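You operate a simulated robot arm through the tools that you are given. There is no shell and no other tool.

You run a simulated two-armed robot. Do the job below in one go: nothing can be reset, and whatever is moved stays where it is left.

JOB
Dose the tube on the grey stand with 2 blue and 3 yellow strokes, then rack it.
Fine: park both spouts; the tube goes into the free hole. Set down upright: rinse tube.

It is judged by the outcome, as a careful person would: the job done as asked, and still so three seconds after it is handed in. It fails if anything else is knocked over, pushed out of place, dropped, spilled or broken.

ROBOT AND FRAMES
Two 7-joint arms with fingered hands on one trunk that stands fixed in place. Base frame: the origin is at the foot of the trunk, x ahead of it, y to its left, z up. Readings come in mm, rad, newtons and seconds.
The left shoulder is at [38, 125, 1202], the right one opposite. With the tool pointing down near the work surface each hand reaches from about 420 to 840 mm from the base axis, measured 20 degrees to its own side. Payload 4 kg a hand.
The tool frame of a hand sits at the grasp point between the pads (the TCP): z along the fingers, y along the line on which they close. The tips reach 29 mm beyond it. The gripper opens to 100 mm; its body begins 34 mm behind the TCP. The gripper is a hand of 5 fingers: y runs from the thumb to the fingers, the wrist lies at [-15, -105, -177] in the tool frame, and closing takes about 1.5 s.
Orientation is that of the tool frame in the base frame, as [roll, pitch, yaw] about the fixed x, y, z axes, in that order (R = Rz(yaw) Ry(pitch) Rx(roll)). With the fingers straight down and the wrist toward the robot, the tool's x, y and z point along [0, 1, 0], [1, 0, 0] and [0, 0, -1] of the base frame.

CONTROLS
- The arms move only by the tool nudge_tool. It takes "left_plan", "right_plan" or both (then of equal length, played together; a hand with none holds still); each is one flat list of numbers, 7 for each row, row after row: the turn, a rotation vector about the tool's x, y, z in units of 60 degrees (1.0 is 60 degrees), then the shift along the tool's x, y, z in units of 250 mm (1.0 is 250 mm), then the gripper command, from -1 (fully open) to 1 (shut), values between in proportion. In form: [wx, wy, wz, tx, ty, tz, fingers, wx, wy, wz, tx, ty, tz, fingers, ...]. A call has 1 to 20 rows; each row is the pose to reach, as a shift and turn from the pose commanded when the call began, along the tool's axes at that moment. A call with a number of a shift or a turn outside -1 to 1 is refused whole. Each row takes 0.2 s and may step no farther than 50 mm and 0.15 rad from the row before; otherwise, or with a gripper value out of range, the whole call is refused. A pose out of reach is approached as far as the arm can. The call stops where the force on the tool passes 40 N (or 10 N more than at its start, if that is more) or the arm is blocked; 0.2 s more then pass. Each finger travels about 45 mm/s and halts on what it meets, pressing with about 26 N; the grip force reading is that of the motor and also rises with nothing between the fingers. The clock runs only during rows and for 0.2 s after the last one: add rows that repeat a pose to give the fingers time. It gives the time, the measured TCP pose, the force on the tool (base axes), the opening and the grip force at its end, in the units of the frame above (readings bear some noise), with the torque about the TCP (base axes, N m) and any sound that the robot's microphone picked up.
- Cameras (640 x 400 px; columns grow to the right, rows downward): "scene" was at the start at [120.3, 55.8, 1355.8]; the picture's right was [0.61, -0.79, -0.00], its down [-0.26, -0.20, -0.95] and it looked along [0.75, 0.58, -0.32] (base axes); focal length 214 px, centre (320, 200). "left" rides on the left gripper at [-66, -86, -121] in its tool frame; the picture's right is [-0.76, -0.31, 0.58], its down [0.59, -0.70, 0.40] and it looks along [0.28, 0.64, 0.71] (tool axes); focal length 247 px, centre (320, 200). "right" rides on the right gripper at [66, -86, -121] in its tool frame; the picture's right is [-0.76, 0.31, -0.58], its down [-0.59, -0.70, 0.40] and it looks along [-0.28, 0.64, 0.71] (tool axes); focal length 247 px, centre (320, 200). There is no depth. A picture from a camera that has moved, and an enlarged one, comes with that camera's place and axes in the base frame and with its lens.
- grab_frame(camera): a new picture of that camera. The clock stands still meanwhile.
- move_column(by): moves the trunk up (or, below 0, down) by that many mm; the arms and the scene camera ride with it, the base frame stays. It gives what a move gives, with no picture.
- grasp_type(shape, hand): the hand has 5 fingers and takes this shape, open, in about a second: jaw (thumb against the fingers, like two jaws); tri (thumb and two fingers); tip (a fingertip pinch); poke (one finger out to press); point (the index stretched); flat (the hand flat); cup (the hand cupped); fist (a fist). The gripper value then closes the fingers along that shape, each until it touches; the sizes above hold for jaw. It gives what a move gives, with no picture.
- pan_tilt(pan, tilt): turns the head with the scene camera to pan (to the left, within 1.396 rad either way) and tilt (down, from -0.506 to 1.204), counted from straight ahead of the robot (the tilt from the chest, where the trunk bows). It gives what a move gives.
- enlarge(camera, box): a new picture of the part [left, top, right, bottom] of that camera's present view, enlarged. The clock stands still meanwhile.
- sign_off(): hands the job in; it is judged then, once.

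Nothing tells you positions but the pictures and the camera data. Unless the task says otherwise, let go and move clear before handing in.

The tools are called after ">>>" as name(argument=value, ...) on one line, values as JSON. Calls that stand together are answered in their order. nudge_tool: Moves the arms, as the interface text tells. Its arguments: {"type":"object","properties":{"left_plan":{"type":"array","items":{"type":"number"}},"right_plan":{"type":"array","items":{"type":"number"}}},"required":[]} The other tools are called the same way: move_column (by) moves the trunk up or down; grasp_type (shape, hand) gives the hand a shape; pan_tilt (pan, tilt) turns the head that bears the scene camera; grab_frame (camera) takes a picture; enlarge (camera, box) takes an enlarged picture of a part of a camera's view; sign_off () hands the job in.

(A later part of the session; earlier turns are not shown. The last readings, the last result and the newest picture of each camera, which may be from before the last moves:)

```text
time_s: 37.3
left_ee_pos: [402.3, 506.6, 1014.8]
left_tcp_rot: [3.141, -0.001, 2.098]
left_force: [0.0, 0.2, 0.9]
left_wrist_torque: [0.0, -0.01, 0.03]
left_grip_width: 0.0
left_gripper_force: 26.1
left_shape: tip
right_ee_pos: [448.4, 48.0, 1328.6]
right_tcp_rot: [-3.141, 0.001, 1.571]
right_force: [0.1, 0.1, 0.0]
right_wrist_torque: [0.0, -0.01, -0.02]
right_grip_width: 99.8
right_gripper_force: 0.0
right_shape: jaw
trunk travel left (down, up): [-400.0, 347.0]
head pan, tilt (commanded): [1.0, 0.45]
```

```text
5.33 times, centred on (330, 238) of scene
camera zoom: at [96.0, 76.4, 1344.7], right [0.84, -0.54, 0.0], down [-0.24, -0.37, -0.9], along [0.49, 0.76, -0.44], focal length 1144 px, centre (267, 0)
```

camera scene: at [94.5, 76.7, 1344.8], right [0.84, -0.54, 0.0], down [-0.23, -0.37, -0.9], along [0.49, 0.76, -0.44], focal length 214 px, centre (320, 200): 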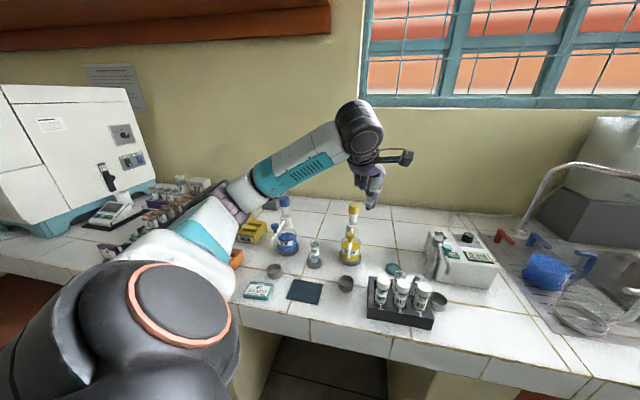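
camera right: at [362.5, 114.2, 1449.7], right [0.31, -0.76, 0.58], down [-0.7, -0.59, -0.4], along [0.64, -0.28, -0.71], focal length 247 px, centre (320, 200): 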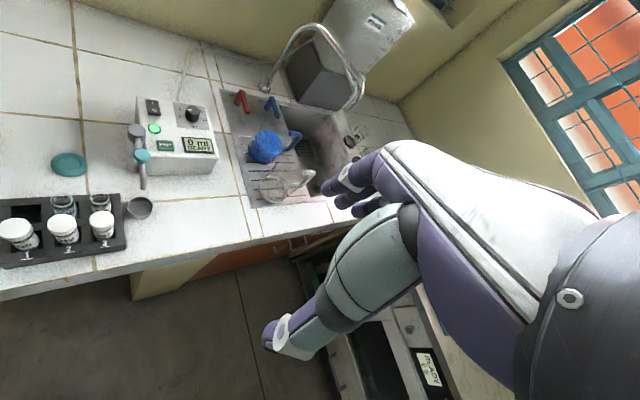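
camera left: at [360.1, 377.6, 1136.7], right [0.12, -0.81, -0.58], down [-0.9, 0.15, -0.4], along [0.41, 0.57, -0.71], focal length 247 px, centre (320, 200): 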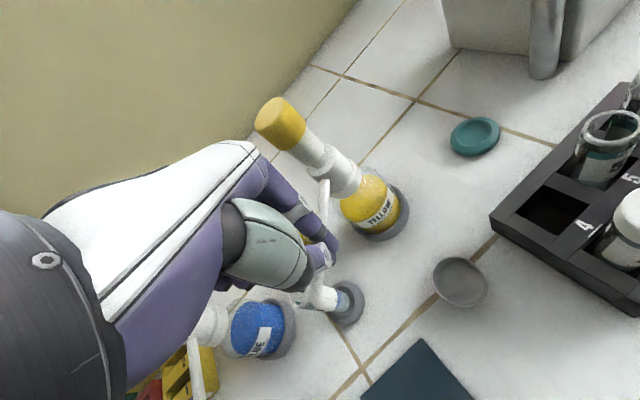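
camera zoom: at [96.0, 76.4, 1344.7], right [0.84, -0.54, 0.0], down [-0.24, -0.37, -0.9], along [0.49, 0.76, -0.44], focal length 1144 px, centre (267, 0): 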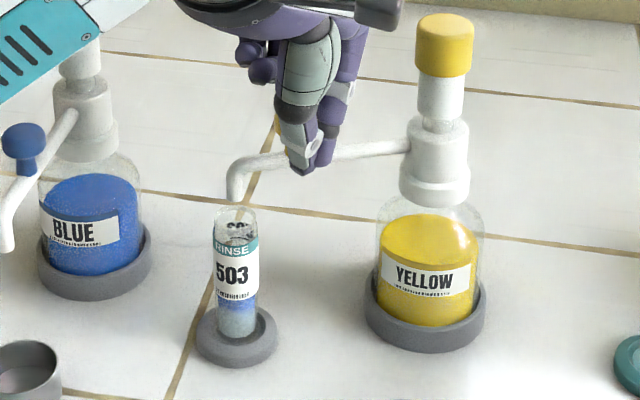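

The yellow spout tip is now centred over the tube in both views. I'll back away, rise, and hover above the yellow cap.

>>> nudge_tool(left_plan=[0, 0, 0, -0.0167, -0.019, 0, 1, 0, 0, 0, -0.0382, -0.0456, 0, 1, 0, 0, 0, -0.0382, -0.0456, -0.136, 1, 0, 0, 0, -0.0382, -0.0456, -0.272, 1, 0, 0, 0, -0.0382, -0.0456, -0.408, 1, 0, 0, 0, -0.117, 0.1168, -0.408, 1, 0, 0, 0, -0.1958, 0.278, -0.408, 1, 0, 0, 0, -0.1958, 0.278, -0.408, 1])

>>> grab_frame(camera="left")

>>> enlarge(camera="scene", box=[290, 175, 390, 265])

```text
time_s: 39.1
left_ee_pos: [487.8, 499.2, 1118.3]
left_tcp_rot: [3.141, 0.002, 2.101]
left_force: [-0.4, 1.1, 1.0]
left_wrist_torque: [-0.02, 0.0, -0.02]
left_grip_width: 0.0
left_gripper_force: 25.9
left_shape: tip
right_ee_pos: [447.9, 47.6, 1328.7]
right_tcp_rot: [-3.14, -0.001, 1.571]
right_force: [0.2, 0.6, 0.2]
right_wrist_torque: [0.01, -0.04, 0.01]
right_grip_width: 99.7
right_gripper_force: 0.0
right_shape: jaw
trunk travel left (down, up): [-400.0, 347.0]
head pan, tilt (commanded): [1.0, 0.45]
```

```text
taken
camera left: at [446.4, 398.7, 1238.9], right [0.12, -0.81, -0.58], down [-0.9, 0.15, -0.4], along [0.41, 0.57, -0.71], focal length 247 px, centre (320, 200)
```

left: 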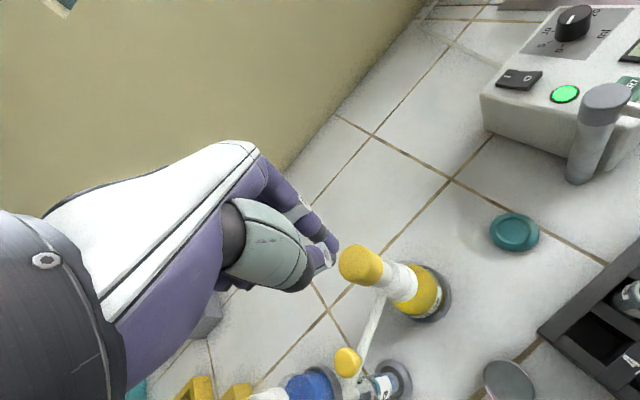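

```text
4.44 times, centred on (340, 220) of scene
camera zoom: at [95.0, 76.5, 1344.7], right [0.84, -0.54, 0.0], down [-0.23, -0.37, -0.9], along [0.49, 0.76, -0.44], focal length 953 px, centre (231, 111)
```

zoom: 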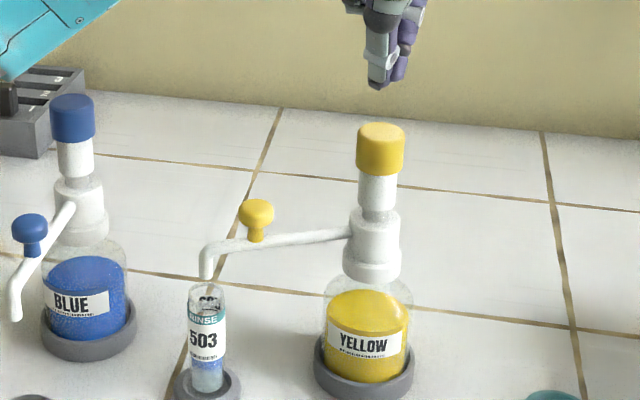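

Beak and yellow cap are aligned. I'll press yellow stroke 1, going to the same depth that bottomed the blue pump.

>>> nudge_tool(left_plan=[0, 0, 0, 0, 0, 0.05, 1, 0, 0, 0, 0, 0, 0.1, 1, 0, 0, 0, 0, 0, 0.12, 1, 0, 0, 0, 0, 0, 0.14, 1, 0, 0, 0, 0, 0, 0.16, 1, 0, 0, 0, 0, 0, 0.18, 1, 0, 0, 0, 0, 0, 0.192, 1, 0, 0, 0, 0, 0, 0.2, 1, 0, 0, 0, 0, 0, 0.2, 1])

>>> enlarge(camera="scene", box=[290, 175, 390, 265])

```text
time_s: 41.1
left_ee_pos: [486.5, 497.5, 1070.6]
left_tcp_rot: [3.141, -0.001, 2.101]
left_force: [0.4, -0.3, 9.0]
left_wrist_torque: [-0.01, 0.05, 0.0]
left_grip_width: 0.0
left_gripper_force: 26.1
left_shape: tip
right_ee_pos: [448.3, 46.8, 1329.8]
right_tcp_rot: [-3.142, 0.0, 1.572]
right_force: [-0.9, 0.5, 0.1]
right_wrist_torque: [0.02, 0.01, 0.0]
right_grip_width: 100.0
right_gripper_force: 0.1
right_shape: jaw
trunk travel left (down, up): [-400.0, 347.0]
head pan, tilt (commanded): [1.0, 0.45]
heard: click
```

```text
4.44 times, centred on (340, 220) of scene
camera zoom: at [95.3, 75.6, 1344.8], right [0.84, -0.54, 0.0], down [-0.24, -0.37, -0.9], along [0.49, 0.76, -0.43], focal length 953 px, centre (231, 111)
```

zoom: 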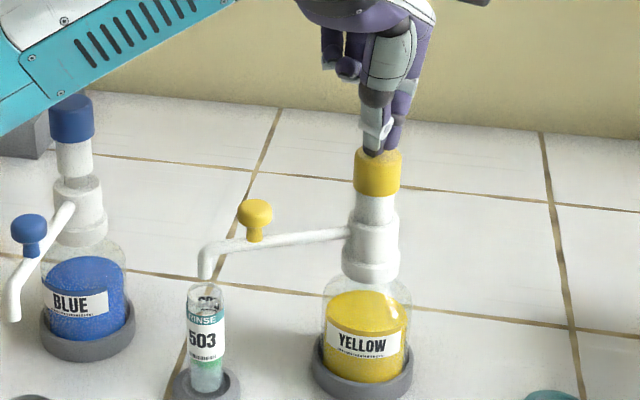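

Click heard; yellow stroke 1 is in and the tube contents are turning green. I'll release fully, then press stroke 2.

>>> nudge_tool(left_plan=[0, 0, 0, 0, 0, -0.04, 1, 0, 0, 0, 0, 0, -0.08, 1, 0, 0, 0, 0, 0, -0.14, 1, 0, 0, 0, 0, 0, -0.14, 1, 0, 0, 0, 0, 0, -0.14, 1, 0, 0, 0, 0, 0, -0.14, 1])

>>> enlarge(camera="scene", box=[290, 175, 390, 265])

>>> nudge_tool(left_plan=[0, 0, 0, 0, 0, 0.04, 1, 0, 0, 0, 0, 0, 0.06, 1, 0, 0, 0, 0, 0, 0.08, 1, 0, 0, 0, 0, 0, 0.1, 1, 0, 0, 0, 0, 0, 0.12, 1, 0, 0, 0, 0, 0, 0.132, 1, 0, 0, 0, 0, 0, 0.14, 1, 0, 0, 0, 0, 0, 0.14, 1])

>>> enlarge(camera="scene", box=[290, 175, 390, 265])

```text
time_s: 42.5
left_ee_pos: [487.3, 497.4, 1102.1]
left_tcp_rot: [-3.141, 0.0, 2.1]
left_force: [-0.5, 0.4, 0.2]
left_wrist_torque: [0.03, -0.02, -0.02]
left_grip_width: 0.0
left_gripper_force: 25.8
left_shape: tip
right_ee_pos: [448.9, 47.2, 1328.5]
right_tcp_rot: [-3.141, 0.0, 1.573]
right_force: [0.6, -0.1, 0.1]
right_wrist_torque: [-0.02, 0.02, 0.03]
right_grip_width: 100.0
right_gripper_force: 0.1
right_shape: jaw
trunk travel left (down, up): [-400.0, 347.0]
head pan, tilt (commanded): [1.0, 0.45]
```

```text
4.44 times, centred on (340, 220) of scene
camera zoom: at [96.0, 76.5, 1344.6], right [0.84, -0.54, 0.0], down [-0.24, -0.37, -0.9], along [0.49, 0.76, -0.44], focal length 953 px, centre (231, 111)
```

zoom: 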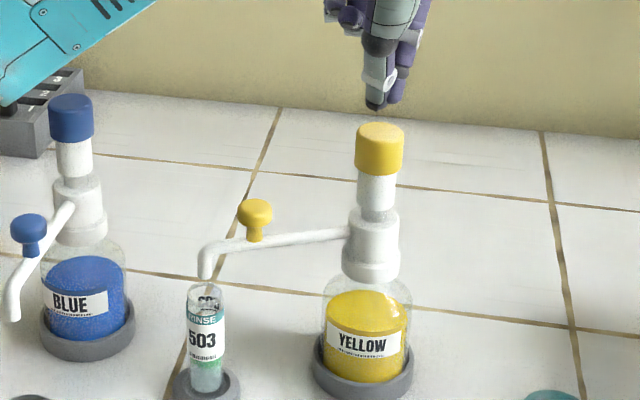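

```text
time_s: 44.3
left_ee_pos: [488.1, 497.1, 1068.0]
left_tcp_rot: [-3.14, -0.001, 2.099]
left_force: [-0.8, -0.8, 5.5]
left_wrist_torque: [-0.04, 0.04, 0.02]
left_grip_width: 0.1
left_gripper_force: 25.9
left_shape: tip
right_ee_pos: [448.0, 46.4, 1329.1]
right_tcp_rot: [3.141, 0.001, 1.57]
right_force: [0.5, 0.1, -0.4]
right_wrist_torque: [-0.02, 0.03, 0.0]
right_grip_width: 99.9
right_gripper_force: 0.1
right_shape: jaw
trunk travel left (down, up): [-400.0, 347.0]
head pan, tilt (commanded): [1.0, 0.45]
heard: click
```

```text
4.44 times, centred on (340, 220) of scene
camera zoom: at [95.3, 75.9, 1344.7], right [0.84, -0.54, 0.0], down [-0.24, -0.37, -0.9], along [0.49, 0.76, -0.43], focal length 953 px, centre (231, 111)
```

zoom: 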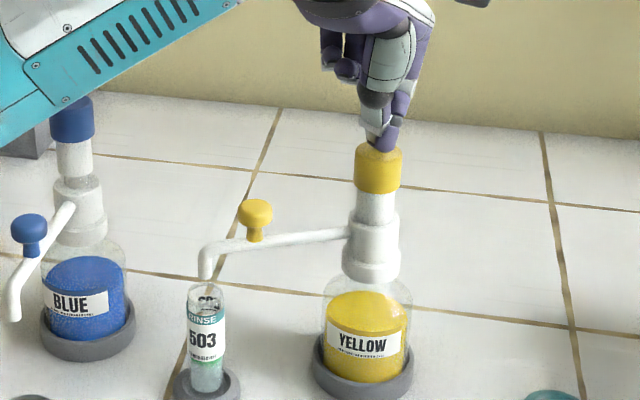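

Second click heard, but the cap is about 4 mm short of the earlier bottom. I'll finish this same stroke to the bottom before releasing.

>>> nudge_tool(left_plan=[0, 0, 0, 0, 0, 0.008, 1, 0, 0, 0, 0, 0, 0.016, 1, 0, 0, 0, 0, 0, 0.02, 1, 0, 0, 0, 0, 0, 0.02, 1])

>>> enlarge(camera="scene", box=[290, 175, 390, 265])

>>> enlarge(camera="left", box=[240, 180, 440, 330])

```text
time_s: 45.3
left_ee_pos: [487.2, 497.0, 1065.3]
left_tcp_rot: [3.138, -0.001, 2.098]
left_force: [-4.2, -1.4, 16.3]
left_wrist_torque: [0.11, 0.07, 0.01]
left_grip_width: 0.0
left_gripper_force: 25.9
left_shape: tip
right_ee_pos: [447.7, 46.2, 1330.6]
right_tcp_rot: [-3.141, -0.001, 1.571]
right_force: [-0.8, -1.2, -0.3]
right_wrist_torque: [0.02, 0.0, 0.0]
right_grip_width: 99.5
right_gripper_force: 0.0
right_shape: jaw
trunk travel left (down, up): [-400.0, 347.0]
head pan, tilt (commanded): [1.0, 0.45]
```

```text
4.44 times, centred on (340, 220) of scene
camera zoom: at [94.1, 75.1, 1345.0], right [0.84, -0.54, 0.0], down [-0.23, -0.37, -0.9], along [0.49, 0.76, -0.43], focal length 953 px, centre (231, 111)
```

zoom: 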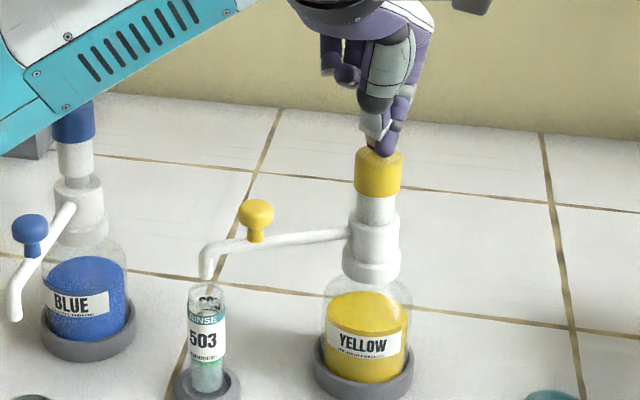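

```text
2.67 times, centred on (340, 255) of left
camera zoom: at [444.3, 397.1, 1185.5], right [0.12, -0.81, -0.58], down [-0.9, 0.15, -0.4], along [0.41, 0.57, -0.71], focal length 659 px, centre (267, 53)
```

zoom: 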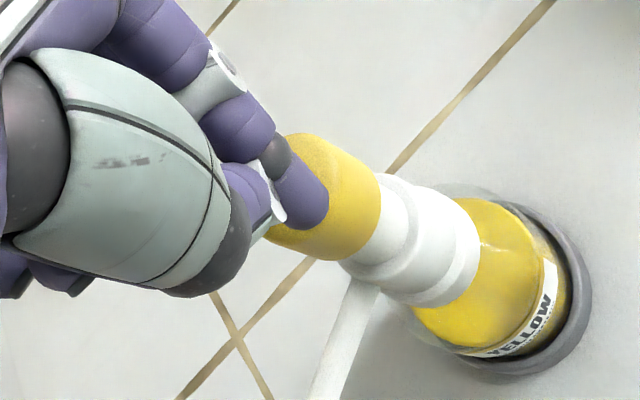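

That is the bottom (16 N), with no extra click. The index tip sits toward one edge of the cap, so I'll release and re-check centring before the third stroke.

>>> nudge_tool(left_plan=[0, 0, 0, 0, 0, -0.04, 1, 0, 0, 0, 0, 0, -0.08, 1, 0, 0, 0, 0, 0, -0.14, 1, 0, 0, 0, 0, 0, -0.19, 1, 0, 0, 0, 0, 0, -0.19, 1, 0, 0, 0, 0, 0, -0.19, 1])

>>> enlarge(camera="scene", box=[310, 160, 390, 230])

>>> enlarge(camera="left", box=[240, 180, 440, 330])

```text
time_s: 46.7
left_ee_pos: [489.1, 498.0, 1109.7]
left_tcp_rot: [3.14, 0.0, 2.1]
left_force: [-0.4, -0.6, 1.0]
left_wrist_torque: [-0.02, 0.01, 0.04]
left_grip_width: 0.0
left_gripper_force: 26.3
left_shape: tip
right_ee_pos: [448.5, 46.0, 1329.1]
right_tcp_rot: [3.141, 0.0, 1.57]
right_force: [0.1, -0.1, 0.8]
right_wrist_torque: [-0.01, -0.03, -0.01]
right_grip_width: 99.8
right_gripper_force: 0.1
right_shape: jaw
trunk travel left (down, up): [-400.0, 347.0]
head pan, tilt (commanded): [1.0, 0.45]
```

```text
5.71 times, centred on (350, 195) of scene
camera zoom: at [96.0, 76.4, 1344.6], right [0.84, -0.54, 0.0], down [-0.24, -0.37, -0.9], along [0.49, 0.76, -0.44], focal length 1226 px, centre (149, 229)
```

zoom: 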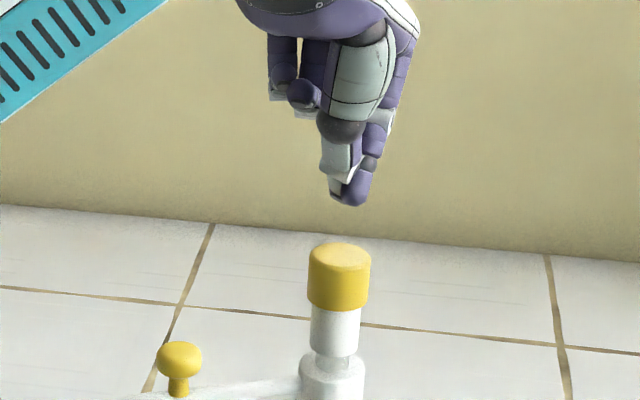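

```text
2.67 times, centred on (340, 255) of left
camera zoom: at [446.6, 398.0, 1230.7], right [0.12, -0.81, -0.58], down [-0.9, 0.15, -0.4], along [0.41, 0.57, -0.71], focal length 659 px, centre (267, 53)
```

zoom: 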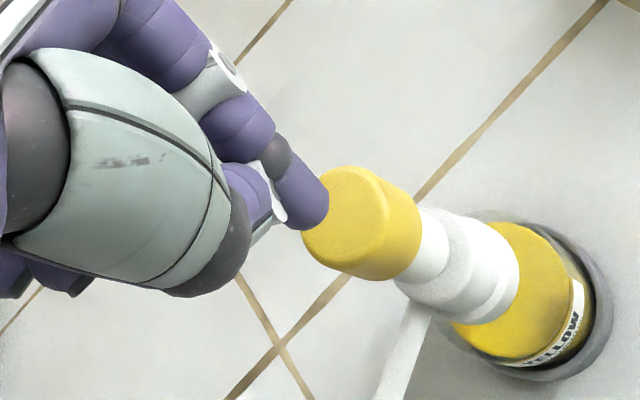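

The index slid past the thumb under the pressing load. I'll open and re-close the pinch in the air to re-seat it before the third stroke.

>>> nudge_tool(left_plan=[0, 0, 0, 0, 0, -0.05, 0.3, 0, 0, 0, 0, 0, -0.05, 0.3, 0, 0, 0, 0, 0, -0.05, 0.3, 0, 0, 0, 0, 0, -0.05, 0.3, 0, 0, 0, 0, 0, -0.05, 1, 0, 0, 0, 0, 0, -0.05, 1, 0, 0, 0, 0, 0, -0.05, 1, 0, 0, 0, 0, 0, -0.05, 1, 0, 0, 0, 0, 0, -0.05, 1, 0, 0, 0, 0, 0, -0.05, 1])

>>> enlarge(camera="scene", box=[310, 160, 390, 230])

>>> enlarge(camera="left", box=[240, 180, 440, 330])

```text
time_s: 48.9
left_ee_pos: [487.5, 498.9, 1122.8]
left_tcp_rot: [-3.141, 0.0, 2.099]
left_force: [0.4, -0.5, 0.2]
left_wrist_torque: [0.0, -0.01, -0.01]
left_grip_width: 0.1
left_gripper_force: 26.1
left_shape: tip
right_ee_pos: [448.6, 47.3, 1328.2]
right_tcp_rot: [-3.141, 0.001, 1.57]
right_force: [0.1, -0.6, 0.4]
right_wrist_torque: [0.02, 0.01, -0.04]
right_grip_width: 99.9
right_gripper_force: 0.0
right_shape: jaw
trunk travel left (down, up): [-400.0, 347.0]
head pan, tilt (commanded): [1.0, 0.45]
```

```text
5.71 times, centred on (350, 195) of scene
camera zoom: at [96.0, 76.4, 1344.6], right [0.84, -0.54, 0.0], down [-0.24, -0.37, -0.9], along [0.49, 0.76, -0.44], focal length 1226 px, centre (149, 229)
```

zoom: 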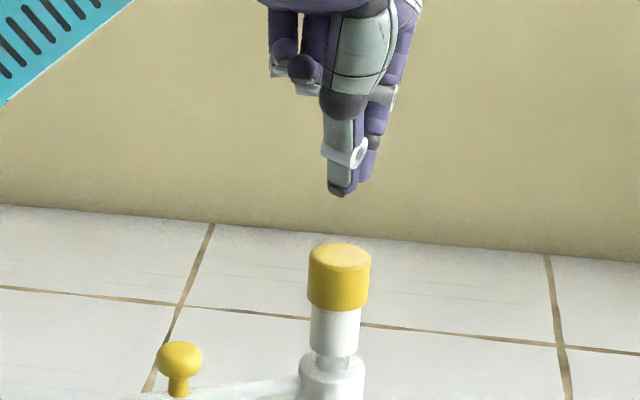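

```text
2.67 times, centred on (340, 255) of left
camera zoom: at [446.5, 398.2, 1243.4], right [0.12, -0.81, -0.58], down [-0.9, 0.15, -0.4], along [0.41, 0.57, -0.71], focal length 659 px, centre (267, 53)
```

zoom: 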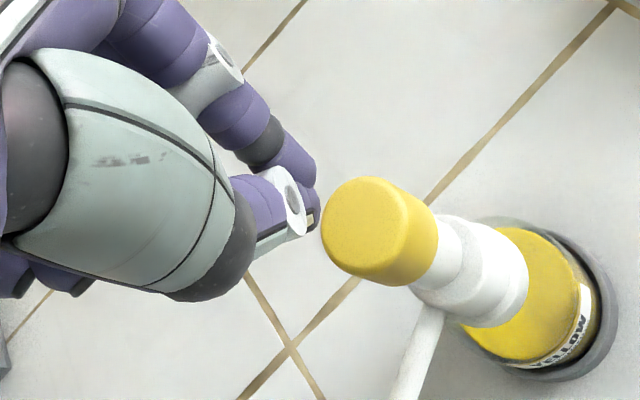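

The pinch is re-seated and centred. I'll press yellow stroke 3.

>>> nudge_tool(left_plan=[0, 0, 0, 0, 0, 0.06, 1, 0, 0, 0, 0, 0, 0.12, 1, 0, 0, 0, 0, 0, 0.14, 1, 0, 0, 0, 0, 0, 0.16, 1, 0, 0, 0, 0, 0, 0.18, 1, 0, 0, 0, 0, 0, 0.2, 1, 0, 0, 0, 0, 0, 0.212, 1, 0, 0, 0, 0, 0, 0.222, 1, 0, 0, 0, 0, 0, 0.222, 1])

>>> enlarge(camera="scene", box=[290, 175, 390, 265])

```text
time_s: 50.9
left_ee_pos: [486.3, 496.7, 1069.5]
left_tcp_rot: [3.14, 0.003, 2.1]
left_force: [1.3, -1.9, 14.7]
left_wrist_torque: [-0.12, 0.01, 0.01]
left_grip_width: 0.0
left_gripper_force: 25.9
left_shape: tip
right_ee_pos: [447.6, 46.3, 1329.7]
right_tcp_rot: [-3.141, -0.002, 1.572]
right_force: [-1.0, 0.2, 0.6]
right_wrist_torque: [0.01, 0.0, 0.0]
right_grip_width: 99.9
right_gripper_force: 0.0
right_shape: jaw
trunk travel left (down, up): [-400.0, 347.0]
head pan, tilt (commanded): [1.0, 0.45]
heard: click
```

```text
4.44 times, centred on (340, 220) of scene
camera zoom: at [95.1, 75.0, 1344.9], right [0.84, -0.54, 0.0], down [-0.23, -0.37, -0.9], along [0.49, 0.76, -0.43], focal length 953 px, centre (231, 111)
```

zoom: 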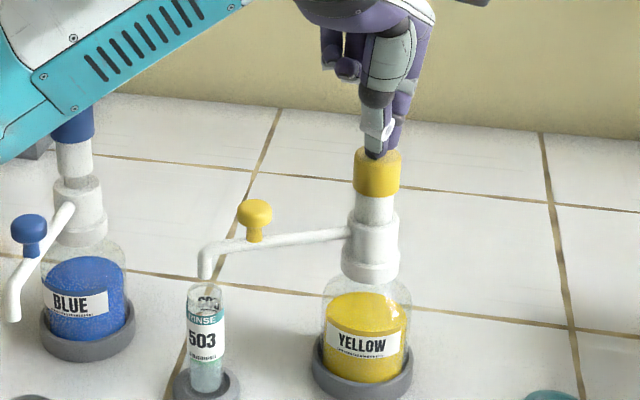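

Third yellow click, so dosing is complete at 2 blue and 3 yellow. I'll release, rise, turn the hand, and move to the far side of the yellow knob to swing that spout home.

>>> nudge_tool(left_plan=[0, 0, 0, 0, 0, -0.04, 1, 0, 0, 0, 0, 0, -0.08, 1, 0, 0, 0, 0, 0, -0.14, 1, 0, 0, 0, 0, 0, -0.2, 1, 0, 0, 0, 0, 0, -0.2, 1, 0, 0, 0.1265, 0.0929, -0.0168, -0.2, 1, 0, 0, 0.253, 0.1858, -0.0335, -0.2, 1, 0, 0, 0.3795, 0.2787, -0.0503, -0.2, 1, 0, 0, 0.506, 0.3716, -0.067, -0.2, 1, 0, 0, 0.506, 0.3716, -0.067, -0.2, 1])

>>> grab_frame(camera="left")

>>> enlarge(camera="scene", box=[270, 175, 390, 265])

```text
time_s: 53.1
left_ee_pos: [425.8, 570.0, 1117.2]
left_tcp_rot: [3.141, 0.0, 1.57]
left_force: [0.3, 0.0, 0.0]
left_wrist_torque: [-0.01, -0.01, -0.01]
left_grip_width: 0.0
left_gripper_force: 26.1
left_shape: tip
right_ee_pos: [449.8, 47.2, 1329.1]
right_tcp_rot: [-3.141, 0.0, 1.57]
right_force: [-1.0, 0.1, 1.1]
right_wrist_torque: [0.0, 0.03, -0.02]
right_grip_width: 99.7
right_gripper_force: 0.1
right_shape: jaw
trunk travel left (down, up): [-400.0, 347.0]
head pan, tilt (commanded): [1.0, 0.45]
```

```text
taken
camera left: at [339.3, 504.7, 1238.0], right [-0.31, -0.76, -0.58], down [-0.7, 0.59, -0.4], along [0.64, 0.28, -0.71], focal length 247 px, centre (320, 200)
```

left: 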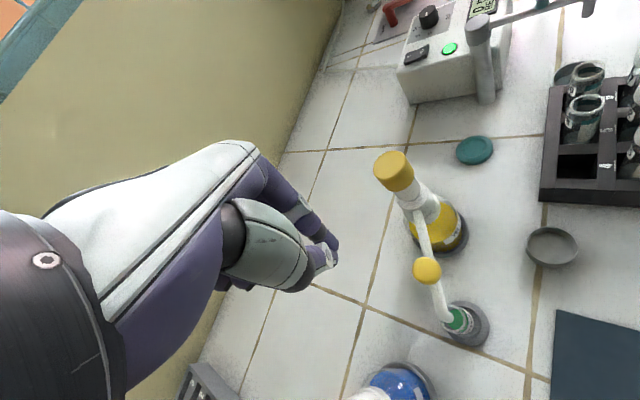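

```text
4.44 times, centred on (330, 220) of scene
camera zoom: at [96.0, 76.2, 1344.7], right [0.84, -0.54, 0.0], down [-0.24, -0.37, -0.9], along [0.49, 0.76, -0.44], focal length 953 px, centre (276, 111)
```

zoom: 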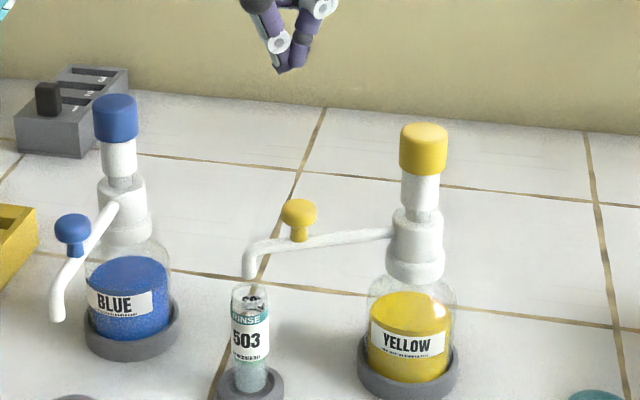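

The tube contents are green and the yellow spout is still over it. I'll descend on the far side of the yellow knob and push it back toward its cup, the first 25°.

>>> nudge_tool(left_plan=[0, 0, 0, 0, 0, 0.136, 1, 0, 0, 0, 0, 0, 0.272, 1, 0, 0, 0, 0, 0, 0.406, 1, 0, 0, 0, -0.0354, -0.0136, 0.406, 1, 0, 0, 0, -0.0708, -0.0272, 0.406, 1, 0, 0, 0, -0.1108, -0.0544, 0.406, 1, 0, 0, 0, -0.1544, -0.076, 0.406, 1, 0, 0, 0, -0.2, -0.0916, 0.406, 1, 0, 0, 0, -0.2, -0.0916, 0.406, 1])

>>> grab_frame(camera="left")

>>> enlarge(camera="scene", box=[270, 190, 390, 280])

```text
time_s: 55.1
left_ee_pos: [403.8, 520.9, 1015.3]
left_tcp_rot: [-3.141, 0.001, 1.569]
left_force: [0.0, -0.2, 0.2]
left_wrist_torque: [0.02, -0.02, 0.0]
left_grip_width: 0.0
left_gripper_force: 25.9
left_shape: tip
right_ee_pos: [449.1, 47.3, 1328.6]
right_tcp_rot: [-3.142, 0.0, 1.569]
right_force: [0.6, -0.1, 0.4]
right_wrist_torque: [0.02, 0.03, -0.02]
right_grip_width: 99.9
right_gripper_force: 0.0
right_shape: jaw
trunk travel left (down, up): [-400.0, 347.0]
head pan, tilt (commanded): [1.0, 0.45]
```

```text
taken
camera left: at [316.6, 455.0, 1136.4], right [-0.31, -0.76, -0.58], down [-0.7, 0.59, -0.4], along [0.64, 0.28, -0.71], focal length 247 px, centre (320, 200)
```

left: 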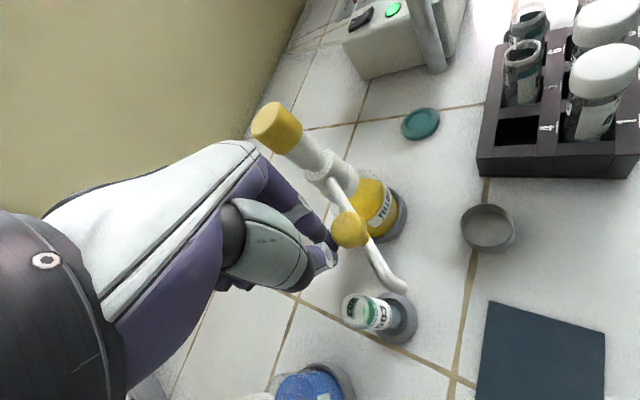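

```text
4.44 times, centred on (330, 235) of scene
camera zoom: at [96.0, 76.5, 1344.6], right [0.84, -0.54, 0.0], down [-0.24, -0.37, -0.9], along [0.49, 0.76, -0.44], focal length 953 px, centre (276, 44)
```

zoom: 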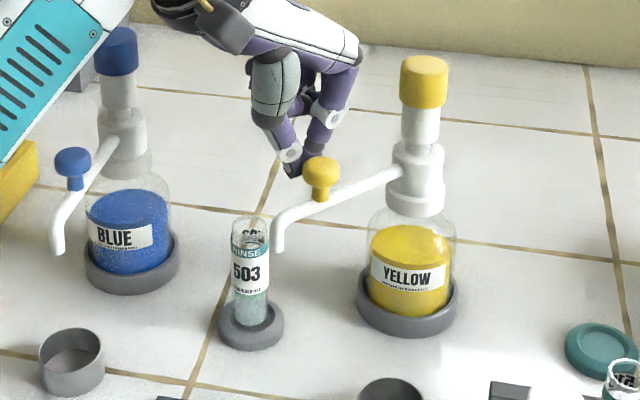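

On track at 183°. I'll continue to about 10° short of the parked position.

>>> nudge_tool(left_plan=[0, 0, 0, -0.048, -0.0088, 0, 1, 0, 0, 0, -0.0964, -0.0108, 0, 1, 0, 0, 0, -0.1448, -0.006, 0, 1, 0, 0, 0, -0.192, 0.0056, 0, 1, 0, 0, 0, -0.192, 0.0056, 0, 1])

>>> grab_frame(camera="left")

>>> enlarge(camera="scene", box=[280, 200, 400, 290])

```text
time_s: 56.3
left_ee_pos: [405.1, 471.8, 1015.3]
left_tcp_rot: [-3.141, -0.001, 1.571]
left_force: [0.2, -0.6, 0.5]
left_wrist_torque: [0.0, -0.01, 0.02]
left_grip_width: 0.0
left_gripper_force: 25.9
left_shape: tip
right_ee_pos: [449.0, 47.3, 1329.1]
right_tcp_rot: [3.14, -0.001, 1.57]
right_force: [0.5, -0.4, 0.5]
right_wrist_torque: [0.02, -0.01, -0.02]
right_grip_width: 99.7
right_gripper_force: 0.1
right_shape: jaw
trunk travel left (down, up): [-400.0, 347.0]
head pan, tilt (commanded): [1.0, 0.45]
```

```text
taken
camera left: at [317.9, 406.2, 1136.9], right [-0.31, -0.76, -0.58], down [-0.7, 0.59, -0.4], along [0.64, 0.28, -0.71], focal length 247 px, centre (320, 200)
```

left: 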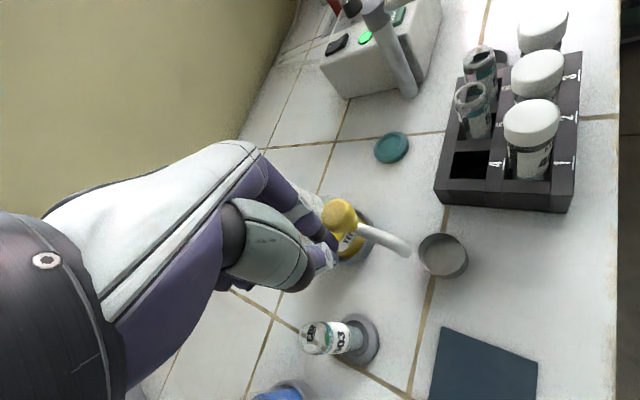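

```text
4.44 times, centred on (340, 245) of scene
camera zoom: at [95.9, 76.5, 1344.6], right [0.84, -0.54, 0.0], down [-0.24, -0.37, -0.9], along [0.49, 0.76, -0.44], focal length 953 px, centre (231, 0)
```

zoom: 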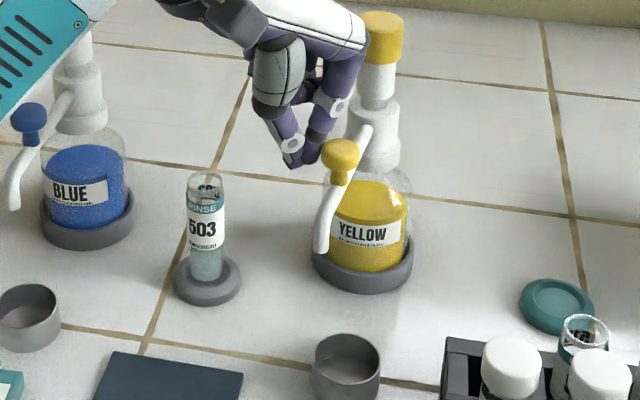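

Spout at 215°, with about 10° left to its start angle of 224.7°. I'll nudge the rest.

>>> nudge_tool(left_plan=[0, 0, 0, -0.0228, 0.008, 0, 1, 0, 0, 0, -0.0476, 0.0192, 0, 1, 0, 0, 0, -0.0476, 0.0192, 0, 1])

>>> enlarge(camera="scene", box=[280, 200, 400, 290])

>>> grab_frame(camera="left")

```text
time_s: 57.1
left_ee_pos: [410.0, 460.4, 1015.2]
left_tcp_rot: [-3.141, 0.0, 1.57]
left_force: [-0.2, 0.1, -0.5]
left_wrist_torque: [0.0, 0.0, -0.03]
left_grip_width: 0.1
left_gripper_force: 25.7
left_shape: tip
right_ee_pos: [447.7, 47.3, 1329.1]
right_tcp_rot: [-3.141, 0.0, 1.572]
right_force: [0.0, 0.9, 0.2]
right_wrist_torque: [0.0, -0.01, -0.02]
right_grip_width: 99.9
right_gripper_force: 0.0
right_shape: jaw
trunk travel left (down, up): [-400.0, 347.0]
head pan, tilt (commanded): [1.0, 0.45]
```

```text
4.44 times, centred on (340, 245) of scene
camera zoom: at [95.9, 76.4, 1344.6], right [0.84, -0.54, 0.0], down [-0.24, -0.37, -0.9], along [0.49, 0.76, -0.44], focal length 953 px, centre (231, 0)
```

zoom: 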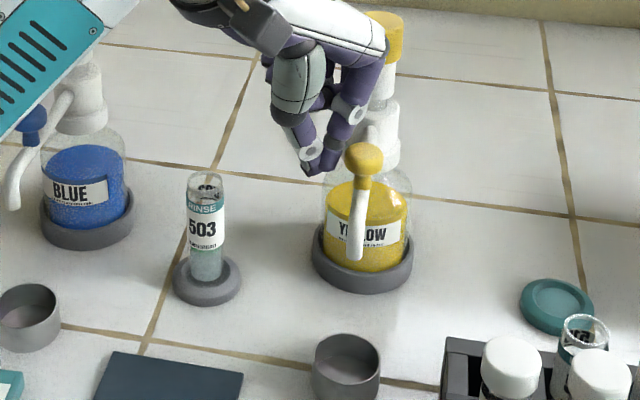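

```text
taken
camera left: at [323.0, 394.3, 1136.5], right [-0.31, -0.76, -0.58], down [-0.7, 0.59, -0.4], along [0.64, 0.28, -0.71], focal length 247 px, centre (320, 200)
```

left: 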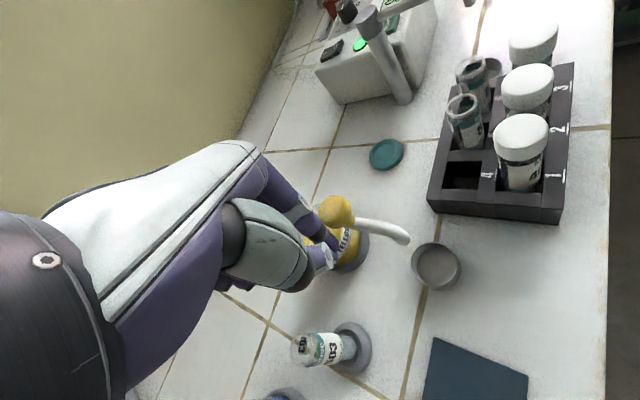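

The yellow spout is back within 2 mm of its starting place over its cup, so both spouts are parked. I'll back off, rise, and turn the head to survey the rack.

>>> nudge_tool(left_plan=[0, 0, 0, 0.032, -0.032, 0, 1, 0, 0, 0, 0.048, -0.048, -0.14, 1, 0, 0, 0, 0.048, -0.048, -0.3, 1, 0, 0, 0, 0.048, -0.048, -0.44, 1, 0, 0, 0, 0.048, -0.048, -0.44, 1])

>>> pan_tilt(pan=0.65, tilt=0.65)

>>> grab_frame(camera="scene")

>>> grab_frame(camera="left")

```text
time_s: 58.3
left_ee_pos: [398.1, 471.2, 1125.9]
left_tcp_rot: [-3.142, -0.001, 1.568]
left_force: [-0.2, -0.1, -0.5]
left_wrist_torque: [-0.01, 0.04, 0.01]
left_grip_width: 0.1
left_gripper_force: 26.0
left_shape: tip
right_ee_pos: [448.5, 47.1, 1327.9]
right_tcp_rot: [3.141, 0.0, 1.569]
right_force: [0.3, 0.4, -0.2]
right_wrist_torque: [0.03, -0.01, -0.01]
right_grip_width: 99.9
right_gripper_force: 0.0
right_shape: jaw
trunk travel left (down, up): [-400.0, 347.0]
head pan, tilt (commanded): [1.0, 0.45]
```

```text
time_s: 59.1
left_ee_pos: [397.8, 470.6, 1124.9]
left_tcp_rot: [-3.141, 0.001, 1.571]
left_force: [0.0, 0.1, -0.4]
left_wrist_torque: [0.01, 0.06, -0.03]
left_grip_width: 0.0
left_gripper_force: 26.1
left_shape: tip
right_ee_pos: [448.8, 47.7, 1328.4]
right_tcp_rot: [3.141, -0.002, 1.569]
right_force: [1.0, 0.3, 0.0]
right_wrist_torque: [-0.01, 0.0, -0.01]
right_grip_width: 99.5
right_gripper_force: 0.1
right_shape: jaw
trunk travel left (down, up): [-400.0, 347.0]
head pan, tilt (commanded): [0.649, 0.649]
```

```text
taken
camera scene: at [115.4, 51.6, 1326.8], right [0.6, -0.8, 0.0], down [-0.48, -0.37, -0.8], along [0.63, 0.48, -0.6], focal length 214 px, centre (320, 200)
```

scene: 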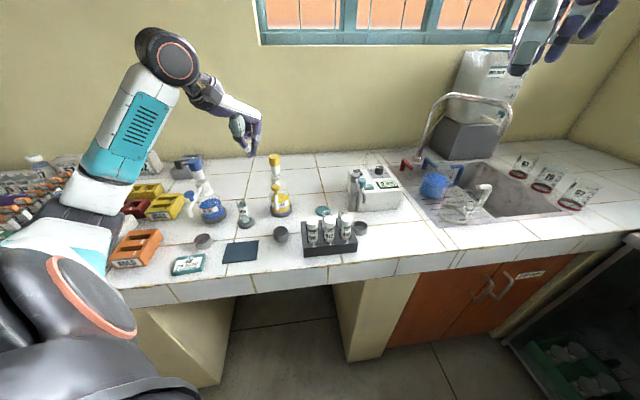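

```text
taken
camera left: at [311.5, 405.3, 1246.0], right [-0.31, -0.76, -0.58], down [-0.7, 0.59, -0.4], along [0.64, 0.28, -0.71], focal length 247 px, centre (320, 200)
```

left: 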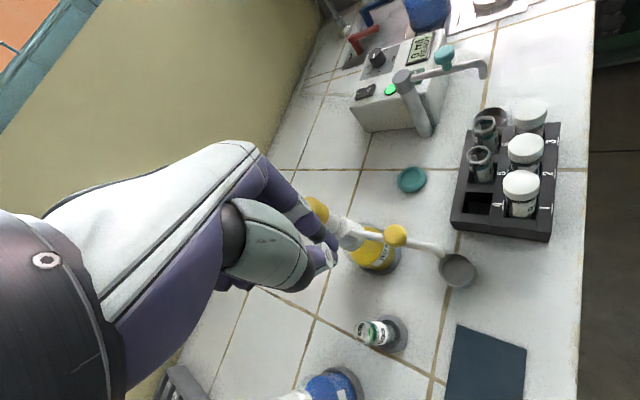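

>>> enlarge(camera="left", box=[430, 90, 590, 250])

>>> enlarge(camera="scene", box=[265, 195, 385, 270])

>>> enlarge(camera="scene", box=[190, 150, 310, 250])

```text
2.50 times, centred on (510, 170) of left
camera zoom: at [311.5, 405.3, 1246.0], right [-0.31, -0.76, -0.58], down [-0.7, 0.59, -0.4], along [0.64, 0.28, -0.71], focal length 617 px, centre (-155, 275)
```

zoom: 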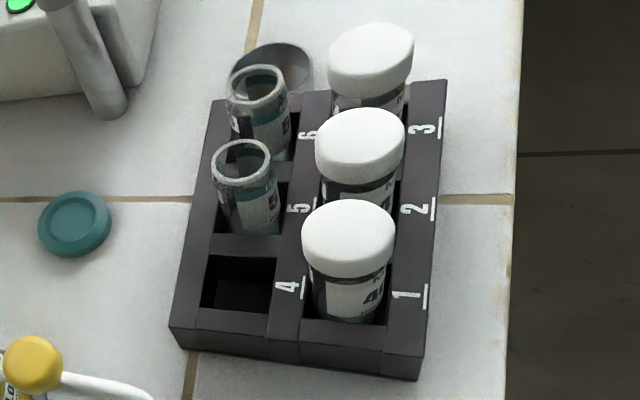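

```text
5.33 times, centred on (325, 232) of scene
camera zoom: at [115.4, 51.6, 1326.8], right [0.6, -0.8, 0.0], down [-0.48, -0.37, -0.8], along [0.63, 0.48, -0.6], focal length 1144 px, centre (293, 27)
```

zoom: 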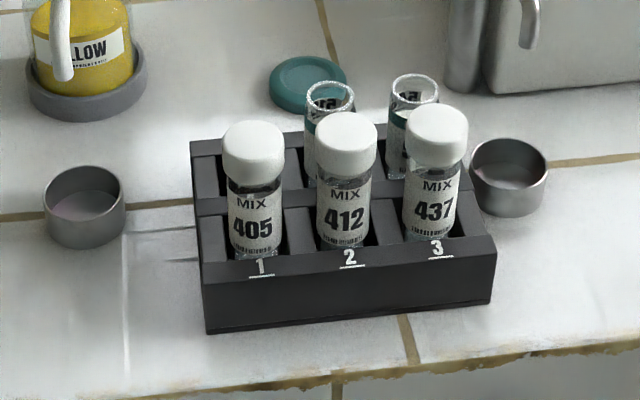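

```text
4.00 times, centred on (250, 200) of scene
camera zoom: at [115.4, 51.6, 1326.8], right [0.6, -0.8, 0.0], down [-0.48, -0.37, -0.8], along [0.63, 0.48, -0.6], focal length 858 px, centre (600, 200)
```

zoom: 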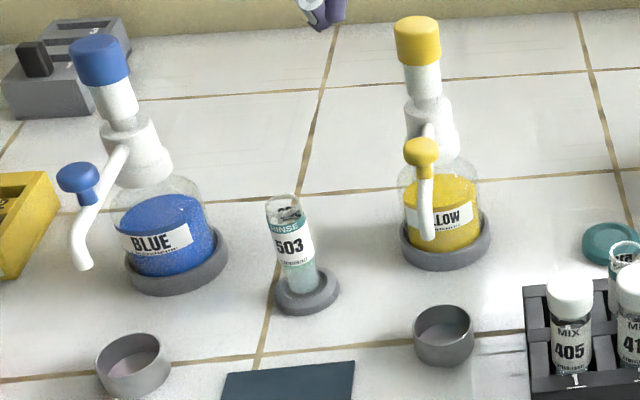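

The rack is turned about 45°: hole 4 is at about (454, 342), the rack top near z 891, with a 43 mm pitch. A pinch along base x puts both fingers on the diagonals, clear of tubes 5 and 1. I'll go above the tube and open the pinch to about 60 mm.

>>> nudge_tool(left_plan=[0, 0, 0, 0.0909, -0.0301, 0.1027, 1, 0, 0, 0, 0.1819, -0.0603, 0.2053, 1, 0, 0, 0, 0.2728, -0.0904, 0.308, 0.4, 0, 0, 0, 0.2728, -0.0904, 0.308, -0.2, 0, 0, 0, 0.2728, -0.0904, 0.308, -0.2, 0, 0, 0, 0.2728, -0.0904, 0.308, -0.2, 0, 0, 0, 0.2728, -0.0904, 0.308, -0.2])

>>> grab_frame(camera="left")

>>> enlarge(camera="scene", box=[190, 150, 310, 250])

```text
time_s: 60.8
left_ee_pos: [375.8, 539.6, 1047.6]
left_tcp_rot: [-3.141, 0.0, 1.572]
left_force: [0.6, -0.1, -0.4]
left_wrist_torque: [0.03, 0.01, 0.02]
left_grip_width: 59.8
left_gripper_force: 0.0
left_shape: tip
right_ee_pos: [448.8, 48.4, 1328.2]
right_tcp_rot: [3.14, 0.0, 1.571]
right_force: [0.9, 0.3, 1.1]
right_wrist_torque: [-0.01, 0.04, 0.02]
right_grip_width: 100.0
right_gripper_force: 0.0
right_shape: jaw
trunk travel left (down, up): [-400.0, 347.0]
head pan, tilt (commanded): [0.649, 0.649]
```

```text
taken
camera left: at [288.8, 474.4, 1169.0], right [-0.31, -0.76, -0.58], down [-0.7, 0.59, -0.4], along [0.64, 0.28, -0.71], focal length 247 px, centre (320, 200)
```

left: 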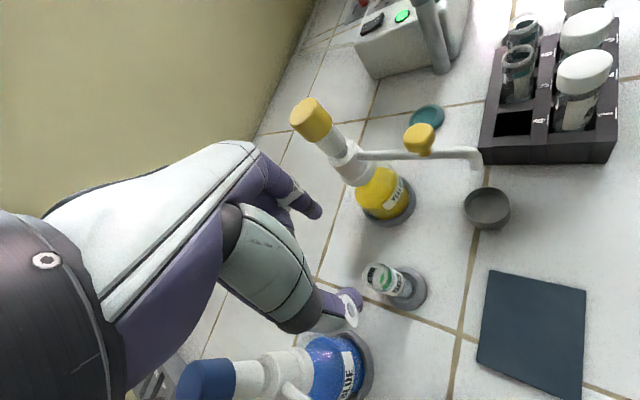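

```text
4.00 times, centred on (250, 200) of scene
camera zoom: at [115.4, 51.6, 1326.8], right [0.6, -0.8, 0.0], down [-0.48, -0.37, -0.8], along [0.63, 0.48, -0.6], focal length 858 px, centre (600, 200)
```

zoom: 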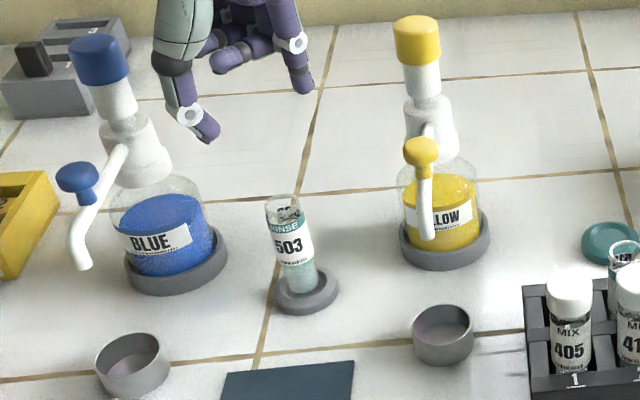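

>>> enlarge(camera="scene", box=[215, 130, 275, 180])

>>> enlarge(camera="left", box=[250, 160, 450, 340])

```text
8.00 times, centred on (245, 155) of scene
camera zoom: at [115.4, 51.6, 1326.8], right [0.6, -0.8, 0.0], down [-0.48, -0.37, -0.8], along [0.63, 0.48, -0.6], focal length 1716 px, centre (920, 560)
```

zoom: 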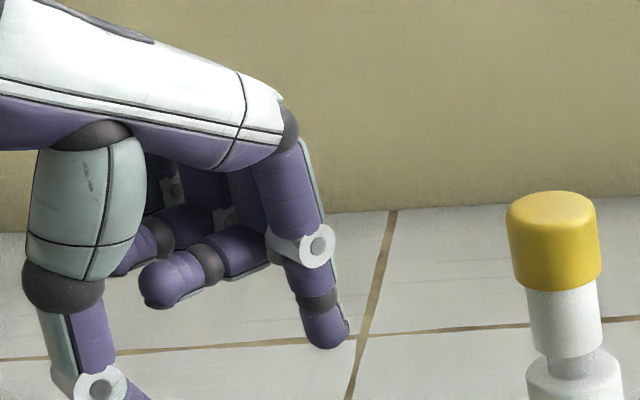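

```text
2.22 times, centred on (350, 250) of left
camera zoom: at [288.8, 474.4, 1169.0], right [-0.31, -0.76, -0.58], down [-0.7, 0.59, -0.4], along [0.64, 0.28, -0.71], focal length 549 px, centre (253, 89)
```

zoom: 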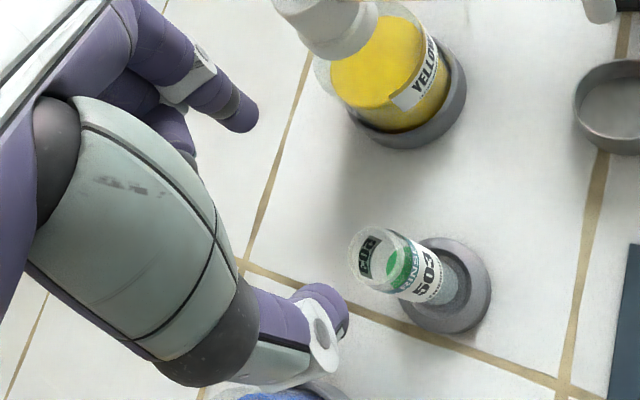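

The curled middle finger runs just above TCP level, so I'll keep the TCP at the tube's top level and let the fingertips pinch about 20 mm below the rim. I'll descend in two steps around the tube and look.

>>> nudge_tool(left_plan=[0, 0, 0, 0, 0, 0.1, -0.2, 0, 0, 0, 0, 0, 0.2, -0.2, 0, 0, 0, 0, 0, 0.3, -0.2, 0, 0, 0, 0, 0, 0.3, -0.2])

>>> enlarge(camera="left", box=[250, 160, 450, 340])

>>> enlarge(camera="scene", box=[205, 150, 285, 235])

```text
time_s: 61.8
left_ee_pos: [374.3, 538.9, 972.5]
left_tcp_rot: [-3.141, -0.001, 1.57]
left_force: [-0.8, -0.2, -0.6]
left_wrist_torque: [-0.04, 0.01, -0.02]
left_grip_width: 59.8
left_gripper_force: 0.1
left_shape: tip
right_ee_pos: [448.9, 47.5, 1329.2]
right_tcp_rot: [-3.142, -0.001, 1.57]
right_force: [1.2, -0.1, -0.5]
right_wrist_torque: [-0.02, 0.03, 0.02]
right_grip_width: 99.8
right_gripper_force: 0.1
right_shape: jaw
trunk travel left (down, up): [-400.0, 347.0]
head pan, tilt (commanded): [0.649, 0.649]
```

```text
2.22 times, centred on (350, 250) of left
camera zoom: at [288.2, 473.6, 1093.5], right [-0.31, -0.76, -0.58], down [-0.7, 0.59, -0.4], along [0.64, 0.28, -0.71], focal length 549 px, centre (253, 89)
```

zoom: 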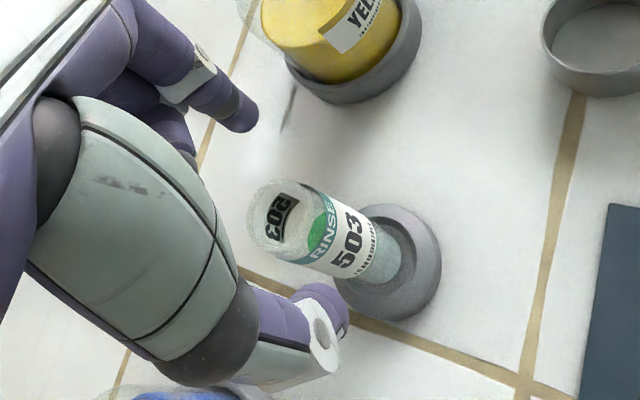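

```text
4.71 times, centred on (245, 192) of scene
camera zoom: at [115.4, 51.4, 1326.8], right [0.6, -0.8, 0.0], down [-0.48, -0.37, -0.8], along [0.63, 0.48, -0.6], focal length 1009 px, centre (673, 235)
```

zoom: 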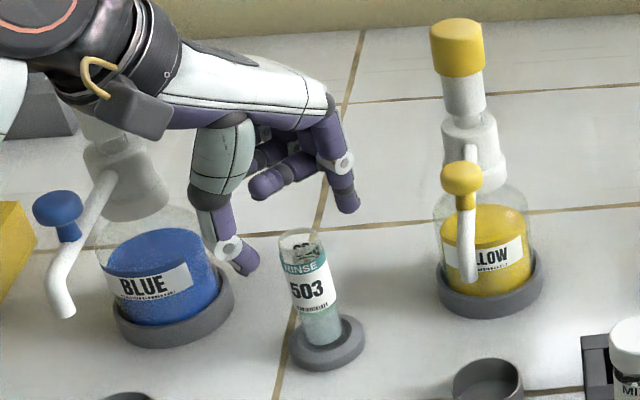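

The tube sits between thumb and index, with the TCP about 2–3 mm off its axis. I'll correct that, descend to the tube-top level, and narrow the pinch to 40 mm without touching.

>>> nudge_tool(left_plan=[0, 0, 0, 0.01, -0.006, 0.0, -0.2, 0, 0, 0, 0.01, -0.006, 0.06, -0.2, 0, 0, 0, 0.01, -0.006, 0.12, -0.2, 0, 0, 0, 0.01, -0.006, 0.12, 0.2, 0, 0, 0, 0.01, -0.006, 0.12, 0.2, 0, 0, 0, 0.01, -0.006, 0.12, 0.2])

>>> enlarge(camera="left", box=[250, 160, 450, 340])

>>> enlarge(camera="scene", box=[205, 160, 285, 230])

```text
time_s: 63.1
left_ee_pos: [372.9, 542.0, 943.9]
left_tcp_rot: [-3.142, 0.0, 1.57]
left_force: [0.9, -0.2, 0.1]
left_wrist_torque: [0.02, 0.0, 0.02]
left_grip_width: 40.6
left_gripper_force: 0.0
left_shape: tip
right_ee_pos: [448.9, 46.9, 1329.0]
right_tcp_rot: [3.141, 0.0, 1.571]
right_force: [0.8, 0.0, 0.5]
right_wrist_torque: [0.0, 0.01, 0.01]
right_grip_width: 99.6
right_gripper_force: 0.0
right_shape: jaw
trunk travel left (down, up): [-400.0, 347.0]
head pan, tilt (commanded): [0.649, 0.649]
```

```text
2.22 times, centred on (350, 250) of left
camera zoom: at [286.7, 476.7, 1064.2], right [-0.31, -0.76, -0.58], down [-0.7, 0.59, -0.4], along [0.64, 0.28, -0.71], focal length 549 px, centre (253, 89)
```

zoom: 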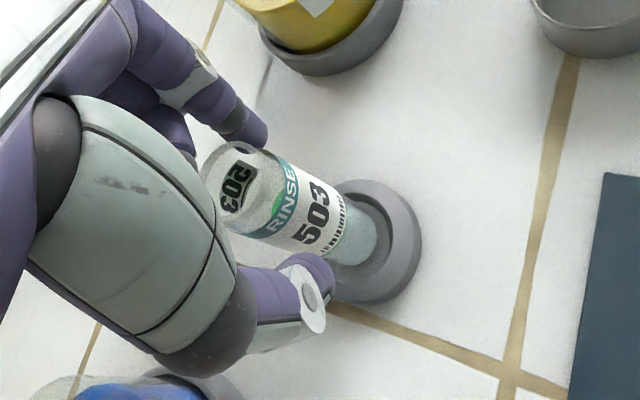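

```text
5.71 times, centred on (245, 195) of scene
camera zoom: at [115.4, 51.5, 1326.8], right [0.6, -0.8, 0.0], down [-0.48, -0.37, -0.8], along [0.63, 0.48, -0.6], focal length 1226 px, centre (749, 229)
```

zoom: 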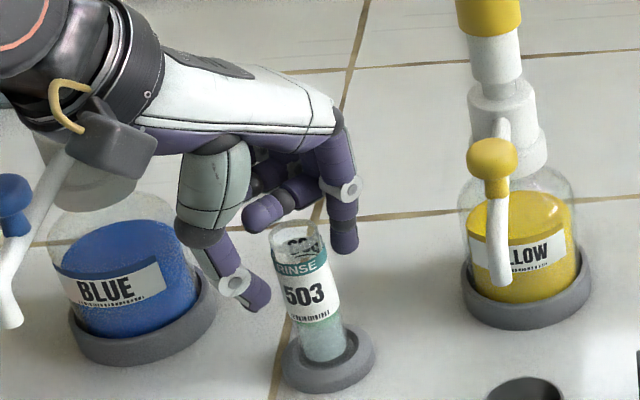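

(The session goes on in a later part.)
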